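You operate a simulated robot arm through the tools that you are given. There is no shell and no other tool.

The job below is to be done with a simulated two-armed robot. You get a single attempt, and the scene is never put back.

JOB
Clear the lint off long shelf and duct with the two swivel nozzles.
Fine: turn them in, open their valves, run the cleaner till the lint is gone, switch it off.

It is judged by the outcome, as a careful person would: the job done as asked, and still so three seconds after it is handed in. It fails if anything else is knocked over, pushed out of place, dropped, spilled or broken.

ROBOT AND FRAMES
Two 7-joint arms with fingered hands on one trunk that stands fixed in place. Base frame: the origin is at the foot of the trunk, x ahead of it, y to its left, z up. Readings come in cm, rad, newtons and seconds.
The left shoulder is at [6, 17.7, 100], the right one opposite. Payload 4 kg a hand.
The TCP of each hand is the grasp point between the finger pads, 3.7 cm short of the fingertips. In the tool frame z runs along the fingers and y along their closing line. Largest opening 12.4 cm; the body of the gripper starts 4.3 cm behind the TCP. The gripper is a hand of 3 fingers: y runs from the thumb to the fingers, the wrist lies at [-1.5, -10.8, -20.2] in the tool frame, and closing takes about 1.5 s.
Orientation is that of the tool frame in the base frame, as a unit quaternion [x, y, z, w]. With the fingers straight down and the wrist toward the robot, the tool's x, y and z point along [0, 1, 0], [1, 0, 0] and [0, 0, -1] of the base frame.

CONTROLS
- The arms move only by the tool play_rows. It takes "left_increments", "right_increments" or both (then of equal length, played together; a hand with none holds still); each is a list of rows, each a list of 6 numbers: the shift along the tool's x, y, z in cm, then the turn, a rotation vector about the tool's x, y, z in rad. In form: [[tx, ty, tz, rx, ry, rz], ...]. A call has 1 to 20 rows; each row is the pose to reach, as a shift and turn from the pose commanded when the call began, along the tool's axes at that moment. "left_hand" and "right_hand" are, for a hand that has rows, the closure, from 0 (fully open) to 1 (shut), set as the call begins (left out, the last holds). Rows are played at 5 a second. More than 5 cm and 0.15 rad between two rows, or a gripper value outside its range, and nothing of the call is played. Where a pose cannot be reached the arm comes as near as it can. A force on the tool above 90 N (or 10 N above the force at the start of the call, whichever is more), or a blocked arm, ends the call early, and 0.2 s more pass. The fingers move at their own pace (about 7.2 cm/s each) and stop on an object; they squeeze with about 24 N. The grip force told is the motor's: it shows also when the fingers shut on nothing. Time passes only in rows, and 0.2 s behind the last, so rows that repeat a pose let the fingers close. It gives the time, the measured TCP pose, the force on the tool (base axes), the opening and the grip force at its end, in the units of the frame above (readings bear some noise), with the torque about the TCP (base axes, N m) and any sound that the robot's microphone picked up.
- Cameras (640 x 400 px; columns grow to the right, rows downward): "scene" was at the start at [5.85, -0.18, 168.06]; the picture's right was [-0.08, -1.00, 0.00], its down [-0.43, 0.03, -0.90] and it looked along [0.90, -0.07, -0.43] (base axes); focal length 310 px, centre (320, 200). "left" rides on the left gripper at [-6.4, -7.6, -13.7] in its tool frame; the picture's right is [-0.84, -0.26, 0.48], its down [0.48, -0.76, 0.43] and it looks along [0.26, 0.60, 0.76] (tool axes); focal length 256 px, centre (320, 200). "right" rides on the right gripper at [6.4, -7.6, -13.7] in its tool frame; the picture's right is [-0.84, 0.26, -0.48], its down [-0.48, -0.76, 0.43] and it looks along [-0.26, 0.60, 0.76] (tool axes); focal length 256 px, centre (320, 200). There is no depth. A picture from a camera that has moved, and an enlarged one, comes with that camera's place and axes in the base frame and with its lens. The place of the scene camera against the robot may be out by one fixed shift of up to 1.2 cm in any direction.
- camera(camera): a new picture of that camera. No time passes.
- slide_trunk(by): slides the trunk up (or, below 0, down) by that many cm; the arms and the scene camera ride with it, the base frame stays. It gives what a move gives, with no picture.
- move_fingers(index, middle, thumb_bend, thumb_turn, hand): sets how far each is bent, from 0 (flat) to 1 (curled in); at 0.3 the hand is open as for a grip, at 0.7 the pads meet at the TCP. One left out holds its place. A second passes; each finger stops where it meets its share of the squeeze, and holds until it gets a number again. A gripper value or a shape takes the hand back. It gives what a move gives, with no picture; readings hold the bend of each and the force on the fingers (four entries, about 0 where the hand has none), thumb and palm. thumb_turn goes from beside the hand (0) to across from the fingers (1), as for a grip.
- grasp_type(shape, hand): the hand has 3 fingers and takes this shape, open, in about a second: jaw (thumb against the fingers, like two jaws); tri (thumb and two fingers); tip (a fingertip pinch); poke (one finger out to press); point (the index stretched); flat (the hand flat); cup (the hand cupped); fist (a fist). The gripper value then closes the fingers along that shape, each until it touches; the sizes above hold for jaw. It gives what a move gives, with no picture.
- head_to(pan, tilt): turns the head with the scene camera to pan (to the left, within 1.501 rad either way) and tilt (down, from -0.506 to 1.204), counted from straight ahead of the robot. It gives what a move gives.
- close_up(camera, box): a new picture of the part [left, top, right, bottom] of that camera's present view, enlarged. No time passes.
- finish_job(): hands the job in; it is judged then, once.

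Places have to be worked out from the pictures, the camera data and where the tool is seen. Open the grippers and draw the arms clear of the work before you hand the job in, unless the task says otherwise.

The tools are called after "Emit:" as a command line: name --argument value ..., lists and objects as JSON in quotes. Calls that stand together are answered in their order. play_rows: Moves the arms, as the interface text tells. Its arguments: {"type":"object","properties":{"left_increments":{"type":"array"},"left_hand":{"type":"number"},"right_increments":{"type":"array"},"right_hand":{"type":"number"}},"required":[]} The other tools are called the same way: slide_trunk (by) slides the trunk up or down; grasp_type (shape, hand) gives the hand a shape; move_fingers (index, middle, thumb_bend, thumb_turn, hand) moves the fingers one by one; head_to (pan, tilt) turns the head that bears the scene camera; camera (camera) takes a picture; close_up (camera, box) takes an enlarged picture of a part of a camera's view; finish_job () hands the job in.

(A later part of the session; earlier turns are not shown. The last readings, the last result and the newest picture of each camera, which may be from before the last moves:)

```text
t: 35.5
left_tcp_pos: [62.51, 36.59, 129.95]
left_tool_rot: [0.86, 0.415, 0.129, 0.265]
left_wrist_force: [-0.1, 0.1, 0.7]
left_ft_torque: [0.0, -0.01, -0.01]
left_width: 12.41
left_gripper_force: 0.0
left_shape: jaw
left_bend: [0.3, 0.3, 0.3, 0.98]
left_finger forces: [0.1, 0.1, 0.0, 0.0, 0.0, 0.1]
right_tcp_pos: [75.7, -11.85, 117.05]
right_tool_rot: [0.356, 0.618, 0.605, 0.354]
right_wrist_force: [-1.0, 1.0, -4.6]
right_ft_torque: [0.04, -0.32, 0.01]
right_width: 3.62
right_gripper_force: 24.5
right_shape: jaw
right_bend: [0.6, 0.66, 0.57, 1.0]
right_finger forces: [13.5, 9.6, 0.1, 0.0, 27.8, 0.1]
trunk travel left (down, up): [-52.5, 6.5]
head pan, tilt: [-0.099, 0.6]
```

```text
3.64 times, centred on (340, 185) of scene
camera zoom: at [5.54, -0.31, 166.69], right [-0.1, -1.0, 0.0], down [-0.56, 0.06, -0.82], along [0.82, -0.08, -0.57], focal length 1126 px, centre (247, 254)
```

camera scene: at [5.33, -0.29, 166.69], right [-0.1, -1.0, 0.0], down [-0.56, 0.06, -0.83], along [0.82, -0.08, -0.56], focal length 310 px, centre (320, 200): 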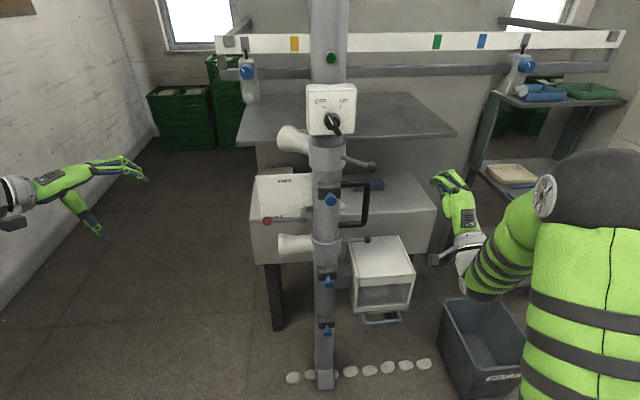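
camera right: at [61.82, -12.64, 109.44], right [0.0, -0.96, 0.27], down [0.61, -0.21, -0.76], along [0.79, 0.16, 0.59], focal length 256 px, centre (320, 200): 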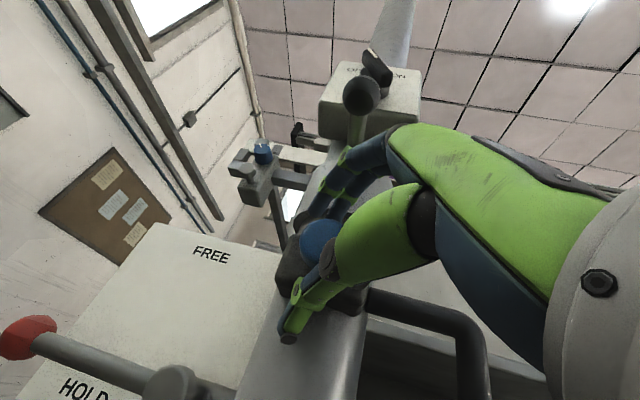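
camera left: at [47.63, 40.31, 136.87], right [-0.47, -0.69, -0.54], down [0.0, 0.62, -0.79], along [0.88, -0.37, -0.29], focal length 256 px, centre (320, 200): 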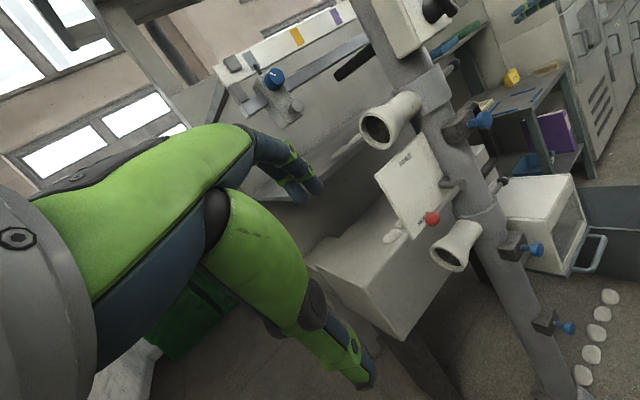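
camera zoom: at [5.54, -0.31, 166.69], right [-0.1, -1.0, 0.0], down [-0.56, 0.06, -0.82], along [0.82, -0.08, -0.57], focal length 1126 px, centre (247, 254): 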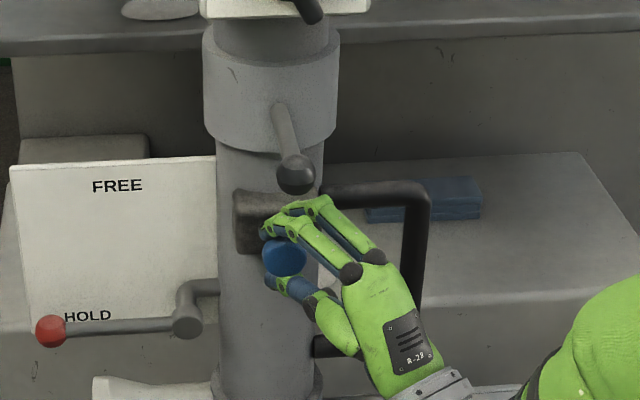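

Head gripped (3.6 cm wide, 24 N). I pull gently straight out along -x to feel whether the valve slides.

Emit:
play_rows --right_increments '[[0.25, 0, -0.43, 0, 0, 0], [0.5, 0, -0.87, 0, 0, 0], [0.75, 0, -1.3, 0, 0, 0]]'

Emit:
close_up --camera "left" --box '[400, 60, 540, 170]'

```text
t: 36.3
left_tcp_pos: [62.52, 36.53, 129.88]
left_tool_rot: [0.86, 0.415, 0.129, 0.266]
left_wrist_force: [-0.7, 0.1, 0.8]
left_ft_torque: [-0.03, 0.01, 0.0]
left_width: 12.38
left_gripper_force: 0.1
left_shape: jaw
left_bend: [0.3, 0.3, 0.3, 0.98]
left_finger forces: [0.0, 0.0, 0.0, 0.0, 0.1, 0.0]
right_tcp_pos: [74.28, -11.92, 116.95]
right_tool_rot: [0.357, 0.617, 0.605, 0.354]
right_wrist_force: [0.8, -1.0, -9.7]
right_ft_torque: [-0.01, -0.29, -0.03]
right_width: 3.65
right_gripper_force: 24.3
right_shape: jaw
right_bend: [0.6, 0.66, 0.56, 1.0]
right_finger forces: [13.3, 9.3, 0.0, 0.0, 31.7, 0.0]
trunk travel left (down, up): [-52.5, 6.5]
head pan, tilt: [-0.099, 0.6]
```

```text
3.64 times, centred on (470, 115) of left
camera zoom: at [47.68, 40.3, 136.85], right [-0.47, -0.69, -0.54], down [0.0, 0.62, -0.79], along [0.88, -0.37, -0.29], focal length 931 px, centre (-226, 509)
```

zoom: 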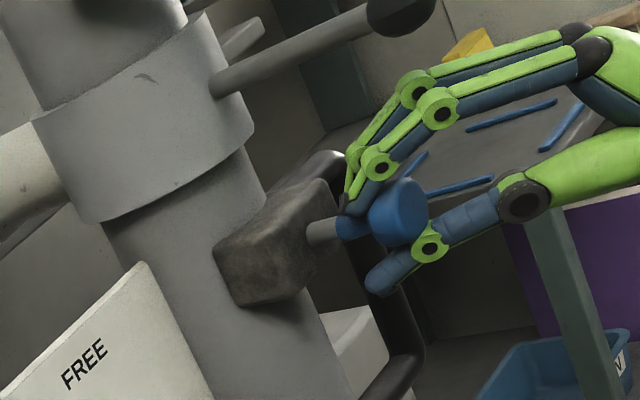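

The valve slides out (a grey rod is exposed). I keep pulling until it stops.

Emit:
play_rows --right_increments '[[0.35, 0, -0.6, 0, 0, 0], [0.7, 0, -1.2, 0, 0, 0], [1.05, 0, -1.8, 0, 0, 0], [1.4, 0, -2.4, 0, 0, 0]]'

Emit:
close_up --camera "left" --box '[400, 60, 560, 180]'

```text
t: 37.3
left_tcp_pos: [62.7, 36.59, 129.92]
left_tool_rot: [0.861, 0.415, 0.128, 0.266]
left_wrist_force: [0.7, 0.3, -0.2]
left_ft_torque: [0.01, -0.02, 0.01]
left_width: 12.4
left_gripper_force: 0.0
left_shape: jaw
left_bend: [0.3, 0.3, 0.3, 0.98]
left_finger forces: [0.0, 0.1, 0.1, 0.0, 0.0, 0.1]
right_tcp_pos: [71.6, -11.81, 117.05]
right_tool_rot: [0.356, 0.617, 0.606, 0.354]
right_wrist_force: [7.4, -0.3, -10.8]
right_ft_torque: [0.04, -0.3, -0.17]
right_width: 3.63
right_gripper_force: 24.4
right_shape: jaw
right_bend: [0.61, 0.66, 0.56, 1.0]
right_finger forces: [13.8, 9.3, 0.1, 0.1, 31.1, 0.1]
trunk travel left (down, up): [-52.5, 6.5]
head pan, tilt: [-0.099, 0.6]
```

```text
3.33 times, centred on (480, 120) of left
camera zoom: at [47.78, 40.31, 136.82], right [-0.47, -0.69, -0.54], down [0.0, 0.62, -0.79], along [0.88, -0.37, -0.29], focal length 853 px, centre (-213, 467)
```

zoom: 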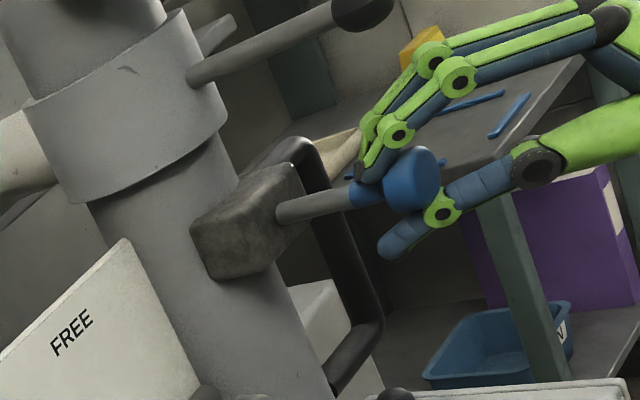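

About 4 cm out and force rising to 7 N. Another small pull to confirm the stop.

Emit:
play_rows --right_increments '[[0.25, 0, -0.43, 0, 0, 0], [0.5, 0, -0.87, 0, 0, 0]]'

```text
t: 37.9
left_tcp_pos: [62.84, 36.53, 129.74]
left_tool_rot: [0.861, 0.416, 0.127, 0.266]
left_wrist_force: [0.1, 0.0, -0.3]
left_ft_torque: [-0.01, 0.04, -0.02]
left_width: 12.4
left_gripper_force: 0.1
left_shape: jaw
left_bend: [0.3, 0.3, 0.3, 0.98]
left_finger forces: [0.0, 0.0, 0.1, 0.0, 0.1, 0.1]
right_tcp_pos: [70.72, -11.79, 116.89]
right_tool_rot: [0.357, 0.617, 0.605, 0.353]
right_wrist_force: [31.8, 0.7, -0.2]
right_ft_torque: [0.03, 0.28, -0.29]
right_width: 3.02
right_gripper_force: 24.0
right_shape: jaw
right_bend: [0.61, 0.66, 0.58, 1.0]
right_finger forces: [15.2, 22.9, 0.1, 0.0, 18.6, 0.0]
trunk travel left (down, up): [-52.5, 6.5]
head pan, tilt: [-0.099, 0.6]
```

Stop reached at 32 N: valve 1 is fully out. I open the hand and back away along the fingers.

Emit:
play_rows --right_increments '[[0, 0, 0, 0, 0, 0], [0, 0, 0, 0, 0, 0], [0, 0, 0, 0, 0, 0], [0, 0, 0, 0, 0, 0], [-0.5, 0, -3, 0, 0, 0], [-2, 0, -6, 0, 0, 0], [-4, 0, -9, 0, 0, 0], [-7, 0, -11, 0, 0, 0]]' --right_hand 0.2

Emit:
camera --camera "scene"

Emit:
close_up --camera "left" --box '[320, 40, 560, 220]'

```text
t: 39.7
left_tcp_pos: [62.36, 36.5, 130.14]
left_tool_rot: [0.861, 0.414, 0.129, 0.266]
left_wrist_force: [-0.9, -0.5, 0.6]
left_ft_torque: [0.03, 0.0, 0.0]
left_width: 12.41
left_gripper_force: 0.1
left_shape: jaw
left_bend: [0.3, 0.3, 0.3, 0.98]
left_finger forces: [0.0, 0.1, 0.1, 0.0, 0.0, 0.0]
right_tcp_pos: [64.5, -23.47, 117.41]
right_tool_rot: [0.355, 0.617, 0.607, 0.353]
right_wrist_force: [-0.9, 0.1, -0.3]
right_ft_torque: [0.0, -0.02, 0.03]
right_width: 9.92
right_gripper_force: 0.1
right_shape: jaw
right_bend: [0.33, 0.35, 0.0, 0.98]
right_finger forces: [0.0, 0.1, 0.0, 0.0, 0.0, 0.0]
trunk travel left (down, up): [-52.5, 6.5]
head pan, tilt: [-0.099, 0.6]
```

```text
taken
camera scene: at [5.49, -0.39, 166.7], right [-0.1, -1.0, 0.0], down [-0.56, 0.06, -0.82], along [0.82, -0.08, -0.57], focal length 310 px, centre (320, 200)
```

scene: 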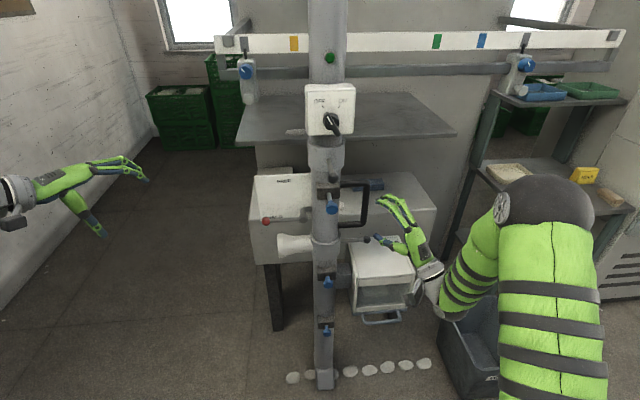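

```text
2.22 times, centred on (440, 130) of left
camera zoom: at [47.58, 40.26, 136.91], right [-0.47, -0.69, -0.54], down [0.0, 0.62, -0.79], along [0.88, -0.37, -0.29], focal length 569 px, centre (53, 356)
```

zoom: 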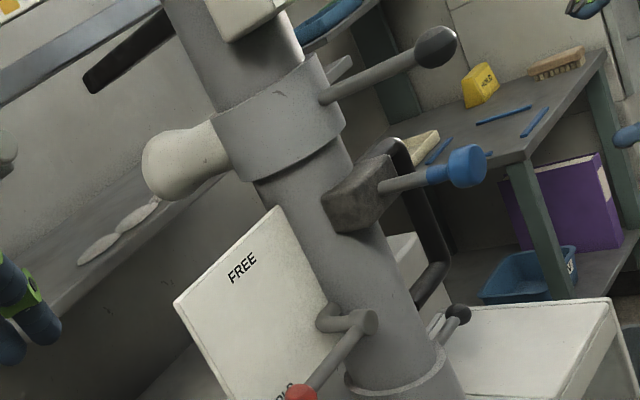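

Valve 1 stays out at full stroke. Now I pull the right hand a little further back and lower the trunk 36 cm so the lower lever and valve sit at the same relative height.

Emit:
play_rows --right_increments '[[-1, 0, -2.5, 0, 0, 0], [-2, 0, -5, 0, 0, 0]]'

Emit:
slide_trunk --by -18

Emit:
camera --camera "scene"

Emit:
slide_trunk --by -18

Emit:
camera --camera "scene"

Emit:
camera --camera "right"

Emit:
camera --camera "left"

```text
t: 40.3
left_tcp_pos: [62.43, 36.57, 129.91]
left_tool_rot: [0.86, 0.415, 0.13, 0.267]
left_wrist_force: [0.0, -0.1, 0.2]
left_ft_torque: [0.02, -0.01, 0.01]
left_width: 12.38
left_gripper_force: 0.2
left_shape: jaw
left_bend: [0.3, 0.3, 0.3, 0.98]
left_finger forces: [0.1, 0.0, 0.1, 0.1, 0.0, 0.0]
right_tcp_pos: [61.28, -27.81, 117.54]
right_tool_rot: [0.356, 0.618, 0.606, 0.352]
right_wrist_force: [-0.3, 0.5, -0.6]
right_ft_torque: [-0.02, 0.01, 0.02]
right_width: 9.93
right_gripper_force: 0.0
right_shape: jaw
right_bend: [0.33, 0.35, 0.0, 0.98]
right_finger forces: [0.0, 0.1, 0.1, 0.0, 0.1, 0.0]
trunk travel left (down, up): [-52.5, 6.5]
head pan, tilt: [-0.099, 0.6]
```

```text
t: 42.3
left_tcp_pos: [62.41, 36.73, 112.05]
left_tool_rot: [0.86, 0.415, 0.131, 0.267]
left_wrist_force: [-0.2, -0.4, -0.8]
left_ft_torque: [0.03, 0.01, -0.01]
left_width: 12.39
left_gripper_force: 0.0
left_shape: jaw
left_bend: [0.3, 0.3, 0.3, 0.98]
left_finger forces: [0.0, 0.0, 0.1, 0.1, 0.1, 0.0]
right_tcp_pos: [61.25, -27.85, 99.57]
right_tool_rot: [0.356, 0.619, 0.606, 0.351]
right_wrist_force: [0.0, -0.5, -0.2]
right_ft_torque: [0.0, -0.04, 0.02]
right_width: 9.92
right_gripper_force: 0.0
right_shape: jaw
right_bend: [0.33, 0.35, 0.0, 0.98]
right_finger forces: [0.0, 0.1, 0.1, 0.1, 0.1, 0.0]
trunk travel left (down, up): [-34.5, 24.5]
head pan, tilt: [-0.099, 0.6]
```

```text
taken
camera scene: at [5.48, -0.32, 148.7], right [-0.1, -1.0, 0.0], down [-0.56, 0.06, -0.83], along [0.82, -0.08, -0.56], focal length 310 px, centre (320, 200)
```

scene: 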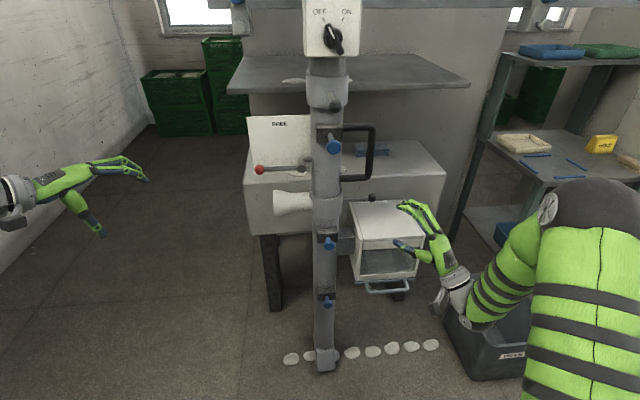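

```text
t: 44.3
left_tcp_pos: [62.43, 36.56, 93.97]
left_tool_rot: [0.86, 0.415, 0.129, 0.267]
left_wrist_force: [0.6, -0.2, -0.4]
left_ft_torque: [-0.04, -0.02, 0.01]
left_width: 12.4
left_gripper_force: 0.0
left_shape: jaw
left_bend: [0.3, 0.3, 0.3, 0.98]
left_finger forces: [0.0, 0.0, 0.1, 0.1, 0.0, 0.0]
right_tcp_pos: [61.12, -27.81, 81.59]
right_tool_rot: [0.357, 0.619, 0.605, 0.352]
right_wrist_force: [0.3, 0.1, -0.1]
right_ft_torque: [-0.02, 0.0, 0.03]
right_width: 9.92
right_gripper_force: 0.0
right_shape: jaw
right_bend: [0.33, 0.35, 0.0, 0.98]
right_finger forces: [0.0, 0.0, 0.0, 0.2, 0.1, 0.0]
trunk travel left (down, up): [-16.5, 42.5]
head pan, tilt: [-0.099, 0.6]
```

```text
taken
camera scene: at [5.49, -0.32, 130.7], right [-0.1, -1.0, 0.0], down [-0.56, 0.06, -0.83], along [0.82, -0.08, -0.56], focal length 310 px, centre (320, 200)
```

scene: 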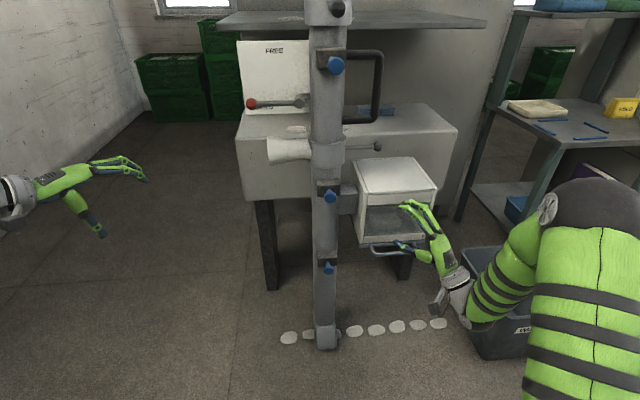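

```text
taken
camera right: at [46.2, -29.25, 74.33], right [0.0, -0.96, 0.27], down [0.61, -0.21, -0.77], along [0.8, 0.16, 0.58], focal length 256 px, centre (320, 200)
```

right: 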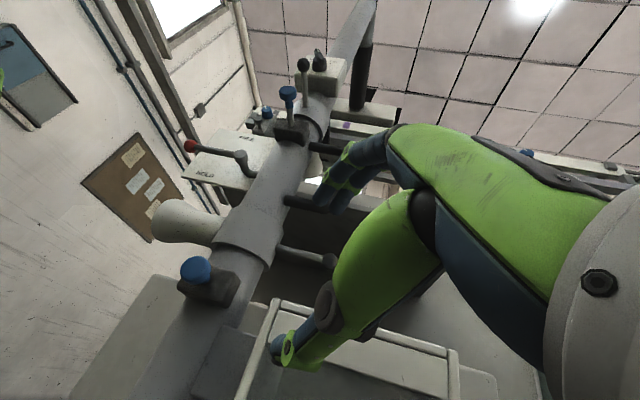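

```text
taken
camera left: at [47.58, 40.31, 100.89], right [-0.47, -0.69, -0.54], down [0.0, 0.62, -0.79], along [0.88, -0.37, -0.29], focal length 256 px, centre (320, 200)
```

left: 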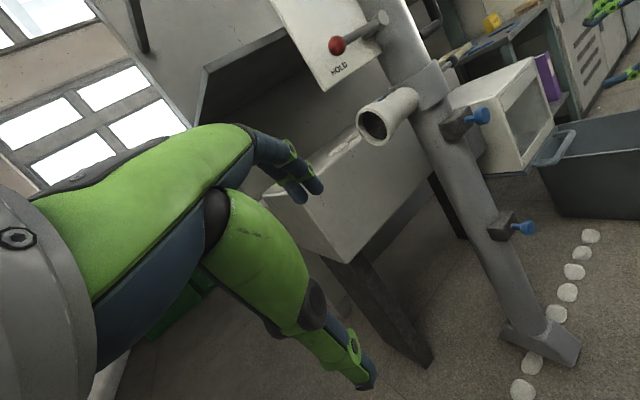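

Everything rode down cleanly. The lower ball is at about (87,-26.2,91.7), box top ≈ z 78–80. I raise the hand and line it up, pointing 30° left, to pinch the ball from above and below.

Emit:
play_rows --right_increments '[[-2, 3.5, 0, 0, 0, 0], [-4, 7, 0, 0, 0, 0], [-7, 10, 2, 0, 0, 0], [-10, 10, 5, 0, 0, 0], [-11.5, 10, 8.5, 0, 0, 0], [-11.5, 10, 12, 0, 0, 0]]' --right_hand 0.35

Emit:
camera --camera "right"

Emit:
close_up --camera "scene" --box '[300, 100, 500, 260]'

```text
t: 45.7
left_tcp_pos: [62.36, 36.44, 93.97]
left_tool_rot: [0.861, 0.414, 0.129, 0.267]
left_wrist_force: [0.6, 0.5, -0.1]
left_ft_torque: [0.05, 0.0, -0.01]
left_width: 12.42
left_gripper_force: 0.1
left_shape: jaw
left_bend: [0.3, 0.3, 0.3, 0.98]
left_finger forces: [0.0, 0.0, 0.0, 0.1, 0.0, 0.1]
right_tcp_pos: [77.48, -31.87, 91.16]
right_tool_rot: [0.357, 0.618, 0.605, 0.352]
right_wrist_force: [-0.8, 0.1, 0.7]
right_ft_torque: [0.03, -0.01, 0.02]
right_width: 8.08
right_gripper_force: 0.0
right_shape: jaw
right_bend: [0.36, 0.4, 0.52, 0.99]
right_finger forces: [0.0, 0.0, 0.0, 0.1, 0.1, 0.1]
trunk travel left (down, up): [-16.5, 42.5]
head pan, tilt: [-0.099, 0.6]
```

```text
taken
camera right: at [62.49, -33.17, 84.03], right [0.0, -0.96, 0.27], down [0.61, -0.21, -0.77], along [0.8, 0.16, 0.58], focal length 256 px, centre (320, 200)
```

right: 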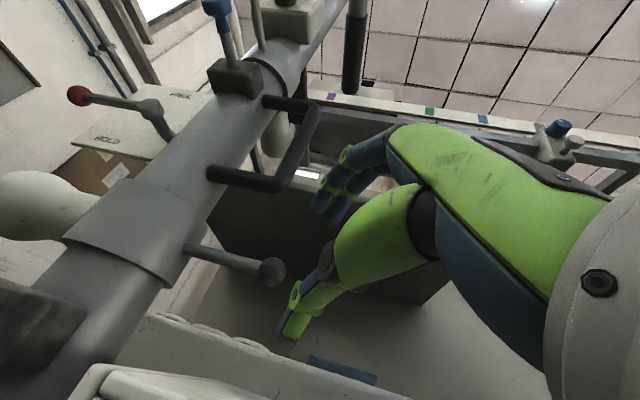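

```text
2.50 times, centred on (400, 180) of scene
camera zoom: at [5.49, -0.32, 130.7], right [-0.1, -0.99, 0.0], down [-0.56, 0.06, -0.83], along [0.82, -0.08, -0.56], focal length 774 px, centre (120, 250)
```

zoom: 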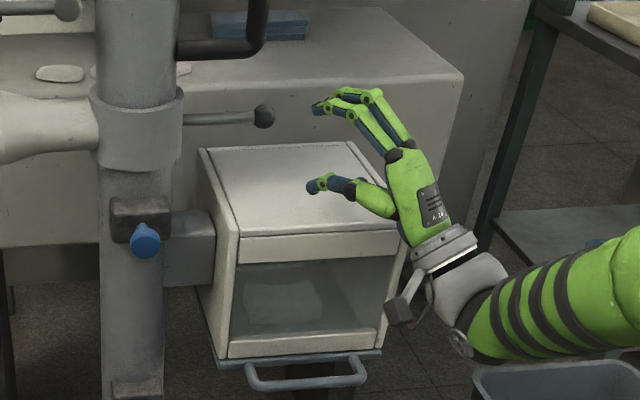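

Ball confirmed at (87,-26,92). I move in and pinch it.

Emit:
play_rows --right_increments '[[0.2, 0.4, 2.7, 0, 0, 0], [0.4, 0.8, 5.4, 0, 0, 0], [0.4, 0.8, 8.1, 0, 0, 0], [0.4, 0.8, 10.8, 0, 0, 0]]'

Emit:
play_rows --right_increments '[[0, 0, 0, 0, 0, 0], [0, 0, 0, 0, 0, 0], [0, 0, 0, 0, 0, 0], [0, 0, 0, 0, 0, 0], [0, 0, 0, 0, 0, 0], [0, 0, 0, 0, 0, 0]]' --right_hand 1

Emit:
camera --camera "right"

Emit:
close_up --camera "scene" --box '[300, 100, 500, 260]'

```text
t: 46.7
left_tcp_pos: [62.4, 36.59, 94.03]
left_tool_rot: [0.86, 0.414, 0.13, 0.267]
left_wrist_force: [0.1, 0.1, 0.0]
left_ft_torque: [0.0, 0.03, -0.01]
left_width: 12.4
left_gripper_force: 0.0
left_shape: jaw
left_bend: [0.3, 0.3, 0.3, 0.98]
left_finger forces: [0.1, 0.0, 0.0, 0.1, 0.0, 0.0]
right_tcp_pos: [86.85, -26.01, 92.06]
right_tool_rot: [0.356, 0.618, 0.606, 0.352]
right_wrist_force: [-0.3, 0.6, 0.3]
right_ft_torque: [-0.01, 0.01, 0.02]
right_width: 8.11
right_gripper_force: 0.1
right_shape: jaw
right_bend: [0.36, 0.4, 0.52, 0.99]
right_finger forces: [0.0, 0.0, 0.0, 0.1, 0.1, 0.0]
trunk travel left (down, up): [-16.5, 42.5]
head pan, tilt: [-0.099, 0.6]
```

```text
t: 48.1
left_tcp_pos: [62.4, 36.52, 93.85]
left_tool_rot: [0.861, 0.415, 0.128, 0.266]
left_wrist_force: [0.8, 0.8, 0.0]
left_ft_torque: [-0.03, -0.01, -0.01]
left_width: 12.39
left_gripper_force: 0.1
left_shape: jaw
left_bend: [0.3, 0.3, 0.3, 0.98]
left_finger forces: [0.0, 0.0, 0.0, 0.1, 0.1, 0.0]
right_tcp_pos: [86.89, -25.97, 91.9]
right_tool_rot: [0.357, 0.619, 0.605, 0.35]
right_wrist_force: [-1.4, 3.1, -9.6]
right_ft_torque: [0.1, -0.03, 0.0]
right_width: 2.04
right_gripper_force: 24.0
right_shape: jaw
right_bend: [0.7, 0.7, 0.57, 1.0]
right_finger forces: [16.5, 1.9, 0.1, 0.1, 29.5, 0.0]
trunk travel left (down, up): [-16.5, 42.5]
head pan, tilt: [-0.099, 0.6]
```

```text
taken
camera right: at [71.82, -27.35, 84.67], right [0.0, -0.96, 0.27], down [0.6, -0.21, -0.77], along [0.8, 0.17, 0.58], focal length 256 px, centre (320, 200)
```

right: 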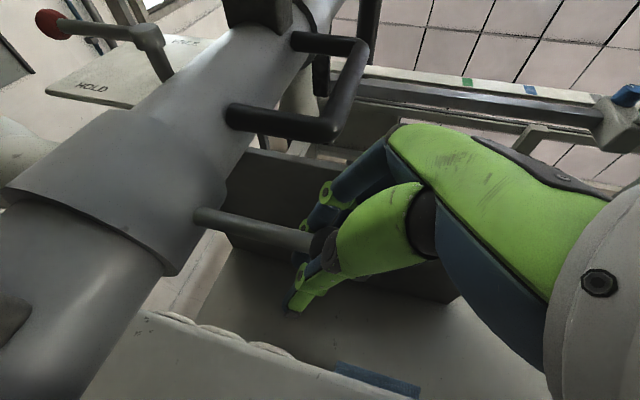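

```text
2.50 times, centred on (400, 180) of scene
camera zoom: at [5.56, -0.31, 130.68], right [-0.1, -1.0, 0.0], down [-0.56, 0.06, -0.82], along [0.82, -0.08, -0.57], focal length 774 px, centre (120, 250)
```

zoom: 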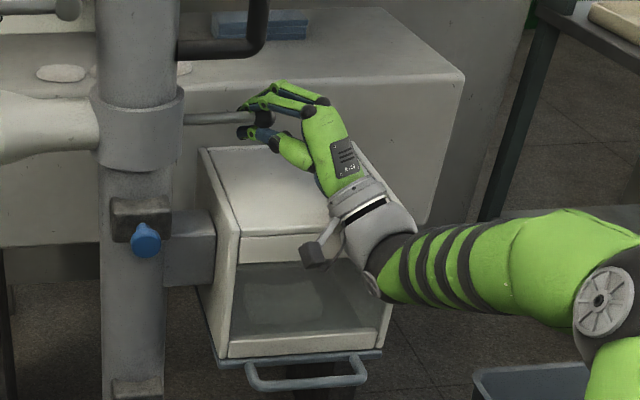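

The ball is pinched (24 N). I drag it along the arc with fixed hand orientation, first to ~32°.

Emit:
play_rows --right_increments '[[1.02, 0, -1.48, 0, 0, 0], [2.42, 0, -3.03, 0, 0, 0], [4.03, 0, -4.38, 0, 0, 0], [5.8, 0, -5.49, 0, 0, 0]]'

Emit:
camera --camera "right"

Emit:
close_up --camera "scene" --box '[260, 100, 460, 260]'

```text
t: 49.1
left_tcp_pos: [62.55, 36.6, 93.85]
left_tool_rot: [0.861, 0.414, 0.128, 0.267]
left_wrist_force: [0.0, 0.7, 0.6]
left_ft_torque: [0.01, 0.04, 0.0]
left_width: 12.38
left_gripper_force: 0.0
left_shape: jaw
left_bend: [0.3, 0.3, 0.3, 0.98]
left_finger forces: [0.0, 0.1, 0.2, 0.0, 0.0, 0.0]
right_tcp_pos: [79.0, -23.9, 91.82]
right_tool_rot: [0.357, 0.618, 0.606, 0.352]
right_wrist_force: [8.7, 0.4, -7.5]
right_ft_torque: [0.15, 0.09, -1.11]
right_width: 2.19
right_gripper_force: 24.3
right_shape: jaw
right_bend: [0.7, 0.7, 0.57, 0.96]
right_finger forces: [59.9, 0.0, 0.0, 0.0, 33.6, 0.0]
trunk travel left (down, up): [-16.5, 42.5]
head pan, tilt: [-0.099, 0.6]
```

```text
taken
camera right: at [63.95, -25.09, 84.62], right [0.0, -0.96, 0.27], down [0.61, -0.21, -0.77], along [0.8, 0.16, 0.58], focal length 256 px, centre (320, 200)
```

right: 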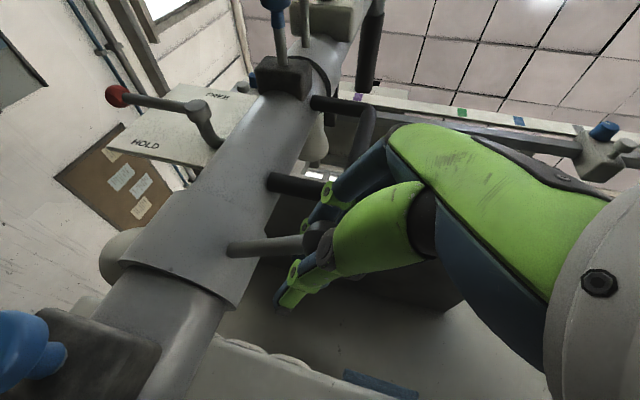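

```text
2.50 times, centred on (360, 180) of scene
camera zoom: at [5.64, -0.34, 130.69], right [-0.1, -1.0, 0.0], down [-0.56, 0.06, -0.82], along [0.82, -0.08, -0.57], focal length 774 px, centre (220, 250)
```

zoom: 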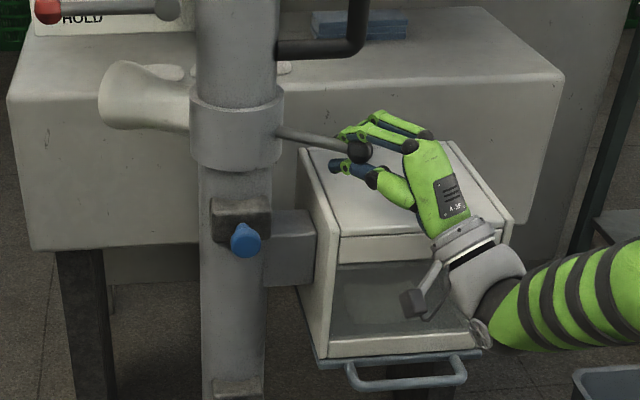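

The lower lever follows nicely (~32°). Continuing to ~64°.

Emit:
play_rows --right_increments '[[1.86, 0, -0.82, 0, 0, 0], [3.91, 0, -1.41, 0, 0, 0], [6.02, 0, -1.71, 0, 0, 0], [8.16, 0, -1.71, 0, 0, 0]]'

Emit:
camera --camera "right"

Emit:
close_up --camera "scene" --box '[260, 100, 460, 260]'

```text
t: 50.1
left_tcp_pos: [62.52, 36.47, 93.93]
left_tool_rot: [0.86, 0.415, 0.129, 0.266]
left_wrist_force: [0.5, -0.7, 0.6]
left_ft_torque: [0.01, -0.02, -0.02]
left_width: 12.41
left_gripper_force: 0.0
left_shape: jaw
left_bend: [0.3, 0.3, 0.3, 0.98]
left_finger forces: [0.1, 0.1, 0.0, 0.0, 0.1, 0.0]
right_tcp_pos: [73.58, -17.29, 92.32]
right_tool_rot: [0.356, 0.618, 0.607, 0.351]
right_wrist_force: [-0.1, 1.4, -0.6]
right_ft_torque: [0.04, -0.05, 0.0]
right_width: 1.07
right_gripper_force: 23.4
right_shape: jaw
right_bend: [0.7, 0.7, 0.61, 1.0]
right_finger forces: [0.2, 0.0, 0.0, 0.0, 0.0, 0.0]
trunk travel left (down, up): [-16.5, 42.5]
head pan, tilt: [-0.099, 0.6]
```

```text
taken
camera right: at [58.46, -18.63, 85.06], right [0.0, -0.96, 0.27], down [0.61, -0.21, -0.77], along [0.79, 0.17, 0.58], focal length 256 px, centre (320, 200)
```

right: 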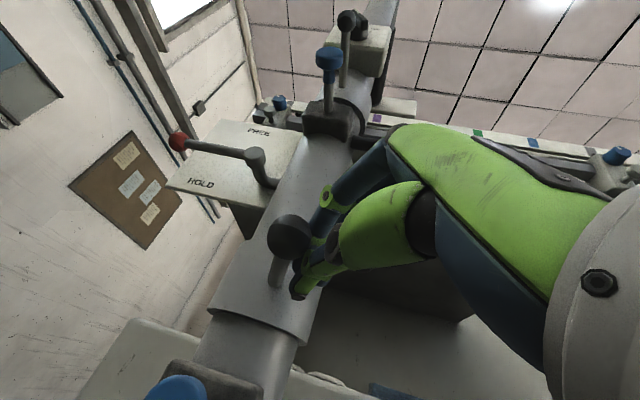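

```text
2.50 times, centred on (360, 180) of scene
camera zoom: at [5.48, -0.32, 130.7], right [-0.1, -1.0, 0.0], down [-0.56, 0.06, -0.82], along [0.82, -0.08, -0.57], focal length 774 px, centre (220, 250)
```

zoom: 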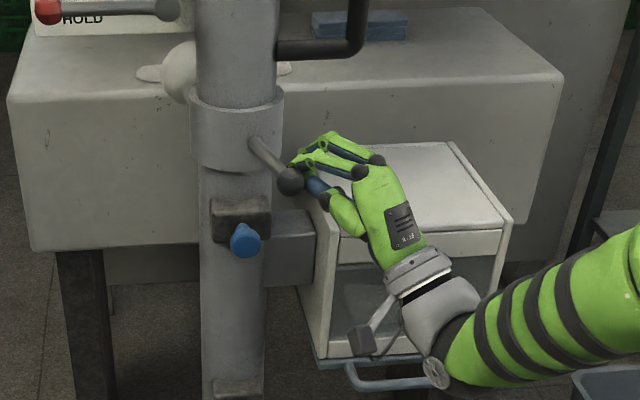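

The ball popped out to the left of the fingers with the lever at ~75°, which is just the pushing position used before. I push it the rest of the way to the stop.

Emit:
play_rows --right_increments '[[1, 0, 0.3, 0, 0, 0], [2, 0, 0.7, 0, 0, 0], [3, 0, 1.1, 0, 0, 0]]'

Emit:
close_up --camera "scene" --box '[260, 100, 460, 260]'

```text
t: 50.9
left_tcp_pos: [62.52, 36.52, 94.0]
left_tool_rot: [0.86, 0.416, 0.13, 0.266]
left_wrist_force: [0.2, 0.4, 0.1]
left_ft_torque: [0.03, 0.04, 0.0]
left_width: 12.39
left_gripper_force: 0.0
left_shape: jaw
left_bend: [0.3, 0.3, 0.3, 0.98]
left_finger forces: [0.0, 0.0, 0.1, 0.0, 0.1, 0.0]
right_tcp_pos: [72.91, -14.16, 92.2]
right_tool_rot: [0.357, 0.617, 0.606, 0.352]
right_wrist_force: [-0.2, 0.0, -0.1]
right_ft_torque: [0.06, 0.0, -0.02]
right_width: 1.03
right_gripper_force: 24.2
right_shape: jaw
right_bend: [0.7, 0.7, 0.61, 1.0]
right_finger forces: [0.1, 0.0, 0.1, 0.0, 0.0, 0.0]
trunk travel left (down, up): [-16.5, 42.5]
head pan, tilt: [-0.099, 0.6]
```

```text
2.50 times, centred on (360, 180) of scene
camera zoom: at [5.5, -0.33, 130.69], right [-0.1, -1.0, 0.0], down [-0.56, 0.06, -0.82], along [0.82, -0.08, -0.57], focal length 774 px, centre (220, 250)
```

zoom: 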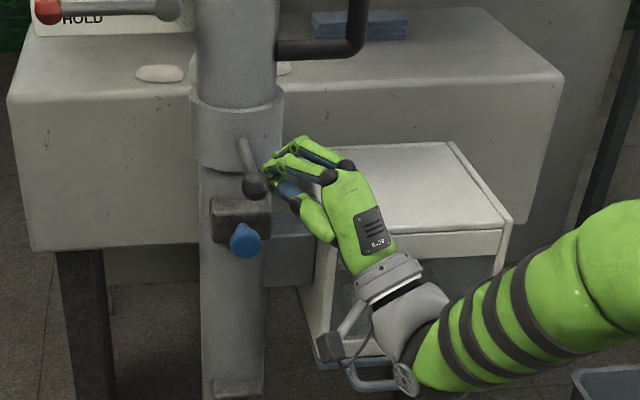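

Emit:
play_rows --right_increments '[[0.4, 0, 0.2, 0, 0, 0], [0.8, 0, 0.4, 0, 0, 0]]'

Emit:
close_up --camera "scene" --box '[260, 100, 460, 260]'

```text
t: 51.5
left_tcp_pos: [62.32, 36.46, 94.11]
left_tool_rot: [0.86, 0.415, 0.13, 0.266]
left_wrist_force: [-0.6, 0.0, -0.2]
left_ft_torque: [-0.02, -0.02, 0.02]
left_width: 12.41
left_gripper_force: 0.1
left_shape: jaw
left_bend: [0.3, 0.3, 0.3, 0.98]
left_finger forces: [0.1, 0.1, 0.0, 0.0, 0.0, 0.0]
right_tcp_pos: [72.95, -14.0, 92.2]
right_tool_rot: [0.359, 0.615, 0.605, 0.355]
right_wrist_force: [-3.0, -22.4, 6.2]
right_ft_torque: [0.1, -0.13, -0.38]
right_width: 1.07
right_gripper_force: 24.2
right_shape: jaw
right_bend: [0.7, 0.7, 0.61, 1.0]
right_finger forces: [34.1, 0.0, 0.1, 0.0, 0.1, 0.1]
trunk travel left (down, up): [-16.5, 42.5]
head pan, tilt: [-0.099, 0.6]
```

```text
2.50 times, centred on (360, 180) of scene
camera zoom: at [5.43, -0.52, 130.71], right [-0.1, -0.99, 0.0], down [-0.56, 0.06, -0.83], along [0.82, -0.08, -0.56], focal length 774 px, centre (220, 250)
```

zoom: 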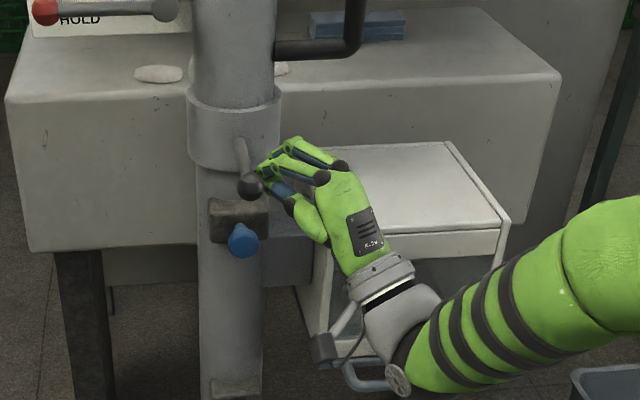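

Stop reached (22 N): lower nozzle fully turned in. I back off, drop to valve-2 height and check its position with the hand camera.

Emit:
play_rows --right_increments '[[-2, 0, 0, 0, 0, 0], [-4, 0, 0, 0, 0, 0], [-4, 0, -4, 0, 0, 0], [-4, 0, -8, 0, 0, 0], [-4, -3.5, -8, 0, 0, 0], [-4, -7, -8, 0, 0, 0], [-4, -10.2, -8, 0, 0, 0]]'

Emit:
play_rows --right_increments '[[0, 0, 0, 0, 0, 0], [2, 0, 1, 0, 0, 0], [3.8, 0, 2.5, 0, 0, 0]]' --right_hand 0.4

Emit:
camera --camera "right"

Emit:
close_up --camera "left" --box '[340, 60, 540, 200]'

Emit:
close_up --camera "scene" --box '[260, 100, 460, 260]'

```text
t: 53.1
left_tcp_pos: [62.42, 36.47, 93.97]
left_tool_rot: [0.861, 0.414, 0.129, 0.267]
left_wrist_force: [-0.6, -0.3, -0.4]
left_ft_torque: [0.03, 0.02, 0.02]
left_width: 12.42
left_gripper_force: 0.0
left_shape: jaw
left_bend: [0.3, 0.3, 0.3, 0.98]
left_finger forces: [0.0, 0.0, 0.0, 0.0, 0.1, 0.0]
right_tcp_pos: [67.64, -20.89, 81.56]
right_tool_rot: [0.355, 0.618, 0.607, 0.351]
right_wrist_force: [-0.4, 0.6, 0.0]
right_ft_torque: [0.0, -0.01, 0.03]
right_width: 1.02
right_gripper_force: 24.0
right_shape: jaw
right_bend: [0.7, 0.7, 0.61, 1.0]
right_finger forces: [0.1, 0.0, 0.0, 0.1, 0.0, 0.0]
trunk travel left (down, up): [-16.5, 42.5]
head pan, tilt: [-0.099, 0.6]
```

```text
t: 53.9
left_tcp_pos: [62.43, 36.58, 94.02]
left_tool_rot: [0.86, 0.416, 0.129, 0.266]
left_wrist_force: [1.1, 0.8, 0.5]
left_ft_torque: [0.01, 0.0, -0.02]
left_width: 12.41
left_gripper_force: 0.1
left_shape: jaw
left_bend: [0.3, 0.3, 0.3, 0.98]
left_finger forces: [0.1, 0.0, 0.0, 0.1, 0.1, 0.0]
right_tcp_pos: [67.87, -16.46, 81.79]
right_tool_rot: [0.358, 0.618, 0.605, 0.352]
right_wrist_force: [-0.4, 0.3, 0.6]
right_ft_torque: [0.01, 0.01, 0.01]
right_width: 7.4
right_gripper_force: 0.1
right_shape: jaw
right_bend: [0.38, 0.42, 0.53, 0.99]
right_finger forces: [0.0, 0.1, 0.0, 0.0, 0.1, 0.0]
trunk travel left (down, up): [-16.5, 42.5]
head pan, tilt: [-0.099, 0.6]
```

```text
taken
camera right: at [52.95, -17.79, 74.63], right [0.0, -0.96, 0.27], down [0.61, -0.21, -0.77], along [0.8, 0.16, 0.58], focal length 256 px, centre (320, 200)
```

right: 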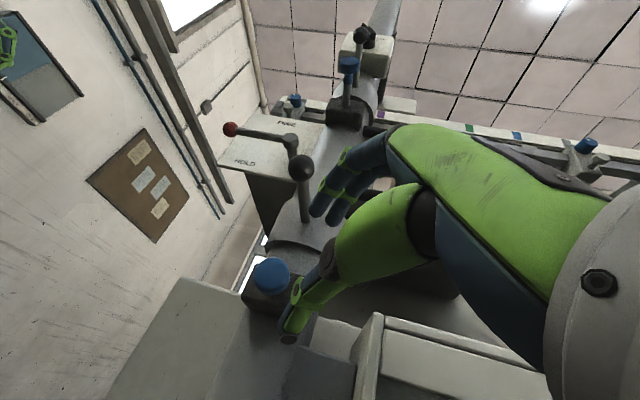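

```text
2.86 times, centred on (440, 130) of left
camera zoom: at [47.6, 40.31, 100.88], right [-0.47, -0.69, -0.54], down [0.0, 0.62, -0.79], along [0.88, -0.37, -0.29], focal length 731 px, centre (-23, 400)
```

zoom: 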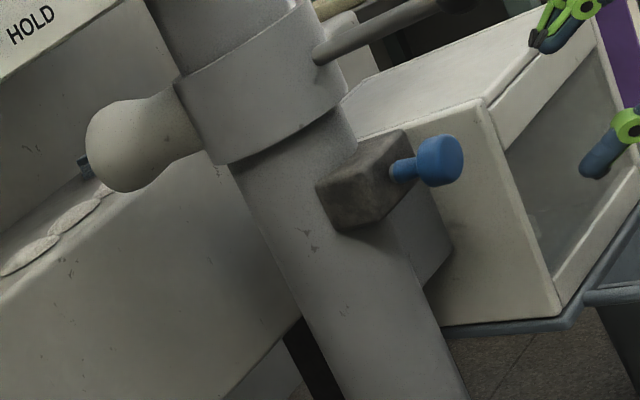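

```text
2.50 times, centred on (360, 180) of scene
camera zoom: at [5.49, -0.32, 130.7], right [-0.1, -0.99, 0.0], down [-0.56, 0.06, -0.82], along [0.82, -0.08, -0.57], focal length 774 px, centre (220, 250)
```

zoom: 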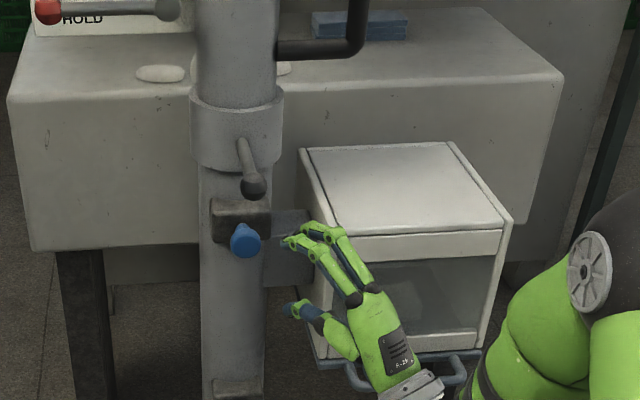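

Valve-2 knob is at (77.3,-10.9,82). I go in as with valve 1 and grip it.

Emit:
play_rows --right_increments '[[0.1, 0.2, 2.5, 0, 0, 0], [0.1, 0.2, 5, 0, 0, 0], [0.1, 0.2, 7.3, 0, 0, 0], [0.1, 0.2, 9.3, 0, 0, 0]]'

Emit:
play_rows --right_increments '[[0, 0, 0, 0, 0, 0], [0, 0, 0, 0, 0, 0], [0, 0, 0, 0, 0, 0], [0, 0, 0, 0, 0, 0], [0, 0, 0, 0, 0, 0], [0, 0, 0, 0, 0, 0]]' --right_hand 1

Emit:
close_up --camera "left" --box '[400, 60, 560, 180]'

```text
t: 54.9
left_tcp_pos: [62.31, 36.48, 93.97]
left_tool_rot: [0.86, 0.415, 0.13, 0.267]
left_wrist_force: [0.1, 0.1, -0.3]
left_ft_torque: [0.01, 0.02, -0.01]
left_width: 12.4
left_gripper_force: 0.0
left_shape: jaw
left_bend: [0.3, 0.3, 0.3, 0.98]
left_finger forces: [0.0, 0.0, 0.1, 0.0, 0.0, 0.1]
right_tcp_pos: [76.18, -11.72, 81.83]
right_tool_rot: [0.357, 0.618, 0.606, 0.351]
right_wrist_force: [-0.6, -0.1, -0.9]
right_ft_torque: [0.02, 0.07, -0.03]
right_width: 7.4
right_gripper_force: 0.1
right_shape: jaw
right_bend: [0.38, 0.42, 0.53, 0.99]
right_finger forces: [0.0, 0.0, 0.0, 0.1, 0.1, 0.0]
trunk travel left (down, up): [-16.5, 42.5]
head pan, tilt: [-0.099, 0.6]
```

```text
t: 56.3
left_tcp_pos: [62.46, 36.58, 93.92]
left_tool_rot: [0.86, 0.415, 0.129, 0.266]
left_wrist_force: [-0.6, 0.0, 0.8]
left_ft_torque: [-0.01, -0.01, -0.04]
left_width: 12.42
left_gripper_force: 0.1
left_shape: jaw
left_bend: [0.3, 0.3, 0.3, 0.98]
left_finger forces: [0.1, 0.0, 0.0, 0.0, 0.0, 0.0]
right_tcp_pos: [76.09, -11.7, 81.75]
right_tool_rot: [0.357, 0.618, 0.605, 0.352]
right_wrist_force: [-1.8, 1.8, -4.2]
right_ft_torque: [0.08, -0.42, -0.06]
right_width: 4.11
right_gripper_force: 24.2
right_shape: jaw
right_bend: [0.63, 0.54, 0.57, 1.0]
right_finger forces: [13.9, 10.7, 0.0, 0.1, 27.9, 0.1]
trunk travel left (down, up): [-16.5, 42.5]
head pan, tilt: [-0.099, 0.6]
```

```text
3.33 times, centred on (480, 120) of left
camera zoom: at [47.6, 40.32, 100.87], right [-0.47, -0.69, -0.54], down [0.0, 0.62, -0.79], along [0.88, -0.37, -0.29], focal length 853 px, centre (-213, 467)
```

zoom: 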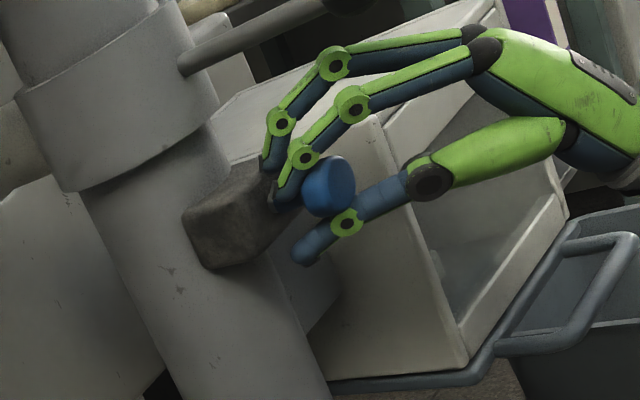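

Gripped. I pull straight out in steps.

Emit:
play_rows --right_increments '[[0.35, 0, -0.6, 0, 0, 0], [0.7, 0, -1.2, 0, 0, 0], [1.05, 0, -1.8, 0, 0, 0], [1.4, 0, -2.4, 0, 0, 0], [1.75, 0, -3, 0, 0, 0]]'

Emit:
close_up --camera "left" --box '[400, 60, 560, 180]'

```text
t: 57.5
left_tcp_pos: [62.51, 36.61, 93.83]
left_tool_rot: [0.86, 0.415, 0.129, 0.266]
left_wrist_force: [-0.5, -0.5, -0.8]
left_ft_torque: [-0.04, 0.01, -0.02]
left_width: 12.41
left_gripper_force: 0.1
left_shape: jaw
left_bend: [0.3, 0.3, 0.3, 0.98]
left_finger forces: [0.1, 0.1, 0.0, 0.0, 0.1, 0.0]
right_tcp_pos: [72.72, -11.81, 81.82]
right_tool_rot: [0.357, 0.619, 0.605, 0.351]
right_wrist_force: [0.3, 3.0, -21.0]
right_ft_torque: [-0.11, 0.05, 0.04]
right_width: 3.83
right_gripper_force: 23.8
right_shape: jaw
right_bend: [0.63, 0.6, 0.57, 1.0]
right_finger forces: [13.4, 0.3, 0.0, 0.0, 33.1, 0.1]
trunk travel left (down, up): [-16.5, 42.5]
head pan, tilt: [-0.099, 0.6]
```

```text
3.33 times, centred on (480, 120) of left
camera zoom: at [47.7, 40.31, 100.81], right [-0.47, -0.69, -0.54], down [0.0, 0.62, -0.79], along [0.88, -0.37, -0.29], focal length 853 px, centre (-213, 467)
```

zoom: 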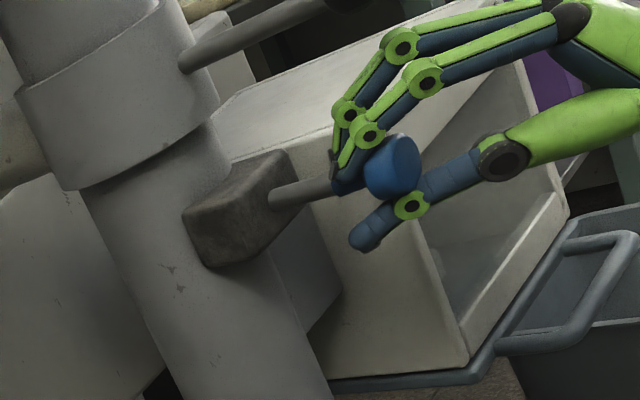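

It slid 3.4 cm; a bit more to its stop.

Emit:
play_rows --right_increments '[[0.25, 0, -0.43, 0, 0, 0], [0.5, 0, -0.87, 0, 0, 0], [0.75, 0, -1.3, 0, 0, 0]]'

Emit:
close_up --camera "left" --box '[400, 60, 560, 180]'

```text
t: 58.3
left_tcp_pos: [62.84, 36.53, 93.88]
left_tool_rot: [0.861, 0.415, 0.128, 0.265]
left_wrist_force: [0.2, 0.1, -0.8]
left_ft_torque: [0.01, -0.01, -0.04]
left_width: 12.39
left_gripper_force: 0.1
left_shape: jaw
left_bend: [0.3, 0.3, 0.3, 0.98]
left_finger forces: [0.1, 0.0, 0.0, 0.0, 0.0, 0.1]
right_tcp_pos: [71.53, -11.94, 81.89]
right_tool_rot: [0.359, 0.619, 0.604, 0.352]
right_wrist_force: [42.6, 3.6, -18.2]
right_ft_torque: [0.03, -0.11, -0.42]
right_width: 3.75
right_gripper_force: 23.8
right_shape: jaw
right_bend: [0.64, 0.6, 0.57, 1.0]
right_finger forces: [18.7, 0.7, 0.0, 0.0, 27.5, 0.0]
trunk travel left (down, up): [-16.5, 42.5]
head pan, tilt: [-0.099, 0.6]
```

```text
3.33 times, centred on (480, 120) of left
camera zoom: at [47.9, 40.31, 100.73], right [-0.47, -0.69, -0.54], down [0.0, 0.62, -0.79], along [0.88, -0.37, -0.29], focal length 853 px, centre (-213, 467)
```

zoom: 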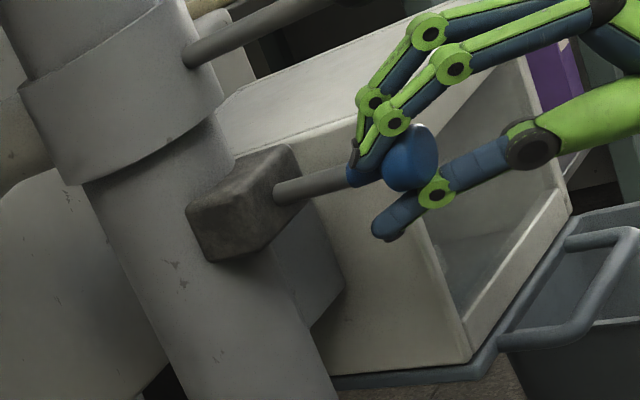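

Firm stop at 43 N: valve 2 fully out. I release it and back the hand out, then check.

Emit:
play_rows --right_increments '[[0, 0, 0.4, 0, 0, 0], [0, 0, 0.4, 0, 0, 0], [0, 0, 0.4, 0, 0, 0], [0, 0, 0.4, 0, 0, 0], [-0.5, 0, -3, 0, 0, 0], [-2, 0, -6, 0, 0, 0], [-4, 0, -9, 0, 0, 0], [-7, 0, -12, 0, 0, 0]]' --right_hand 0.2

Emit:
camera --camera "left"

Emit:
camera --camera "scene"

Emit:
camera --camera "right"

```text
t: 60.1
left_tcp_pos: [62.39, 36.63, 93.87]
left_tool_rot: [0.86, 0.415, 0.129, 0.267]
left_wrist_force: [-0.1, 0.7, -0.5]
left_ft_torque: [0.02, 0.02, -0.04]
left_width: 12.4
left_gripper_force: 0.1
left_shape: jaw
left_bend: [0.3, 0.3, 0.3, 0.98]
left_finger forces: [0.0, 0.0, 0.0, 0.0, 0.1, 0.1]
right_tcp_pos: [64.38, -23.65, 82.24]
right_tool_rot: [0.357, 0.618, 0.606, 0.352]
right_wrist_force: [0.8, -0.3, 0.6]
right_ft_torque: [0.02, -0.01, 0.01]
right_width: 9.92
right_gripper_force: 0.0
right_shape: jaw
right_bend: [0.33, 0.35, 0.0, 0.98]
right_finger forces: [0.0, 0.1, 0.0, 0.0, 0.0, 0.0]
trunk travel left (down, up): [-16.5, 42.5]
head pan, tilt: [-0.099, 0.6]
```

```text
taken
camera left: at [47.57, 40.34, 100.88], right [-0.47, -0.69, -0.54], down [0.0, 0.62, -0.79], along [0.88, -0.37, -0.29], focal length 256 px, centre (320, 200)
```

left: 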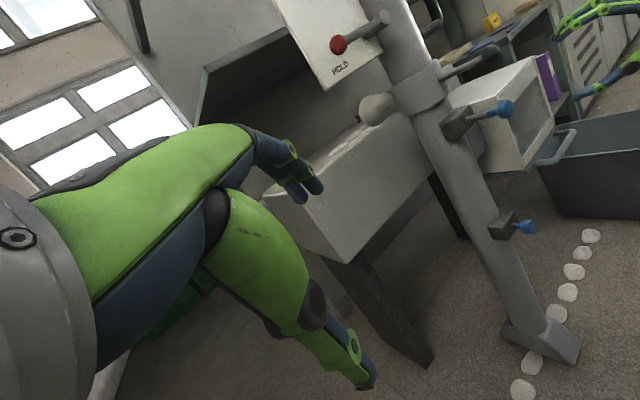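

```text
taken
camera scene: at [5.5, -0.3, 130.7], right [-0.1, -1.0, 0.0], down [-0.56, 0.06, -0.82], along [0.82, -0.08, -0.57], focal length 310 px, centre (320, 200)
```

scene: 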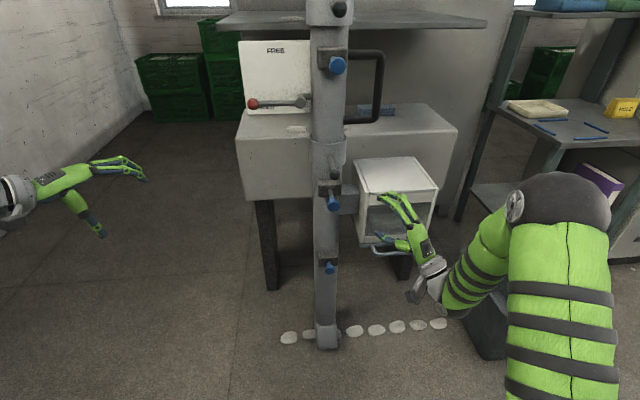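

```text
taken
camera right: at [49.32, -25.13, 75.03], right [0.0, -0.96, 0.27], down [0.61, -0.21, -0.77], along [0.8, 0.16, 0.58], focal length 256 px, centre (320, 200)
```

right: 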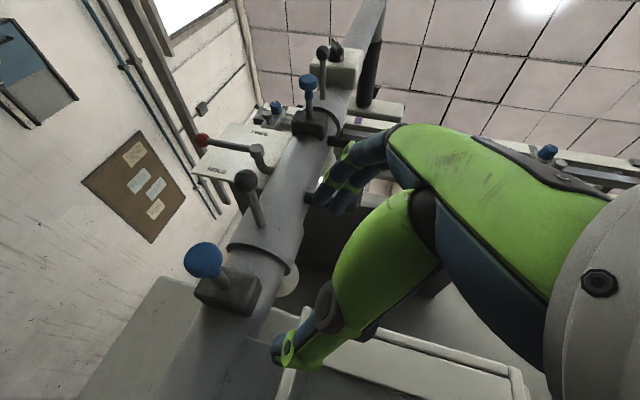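

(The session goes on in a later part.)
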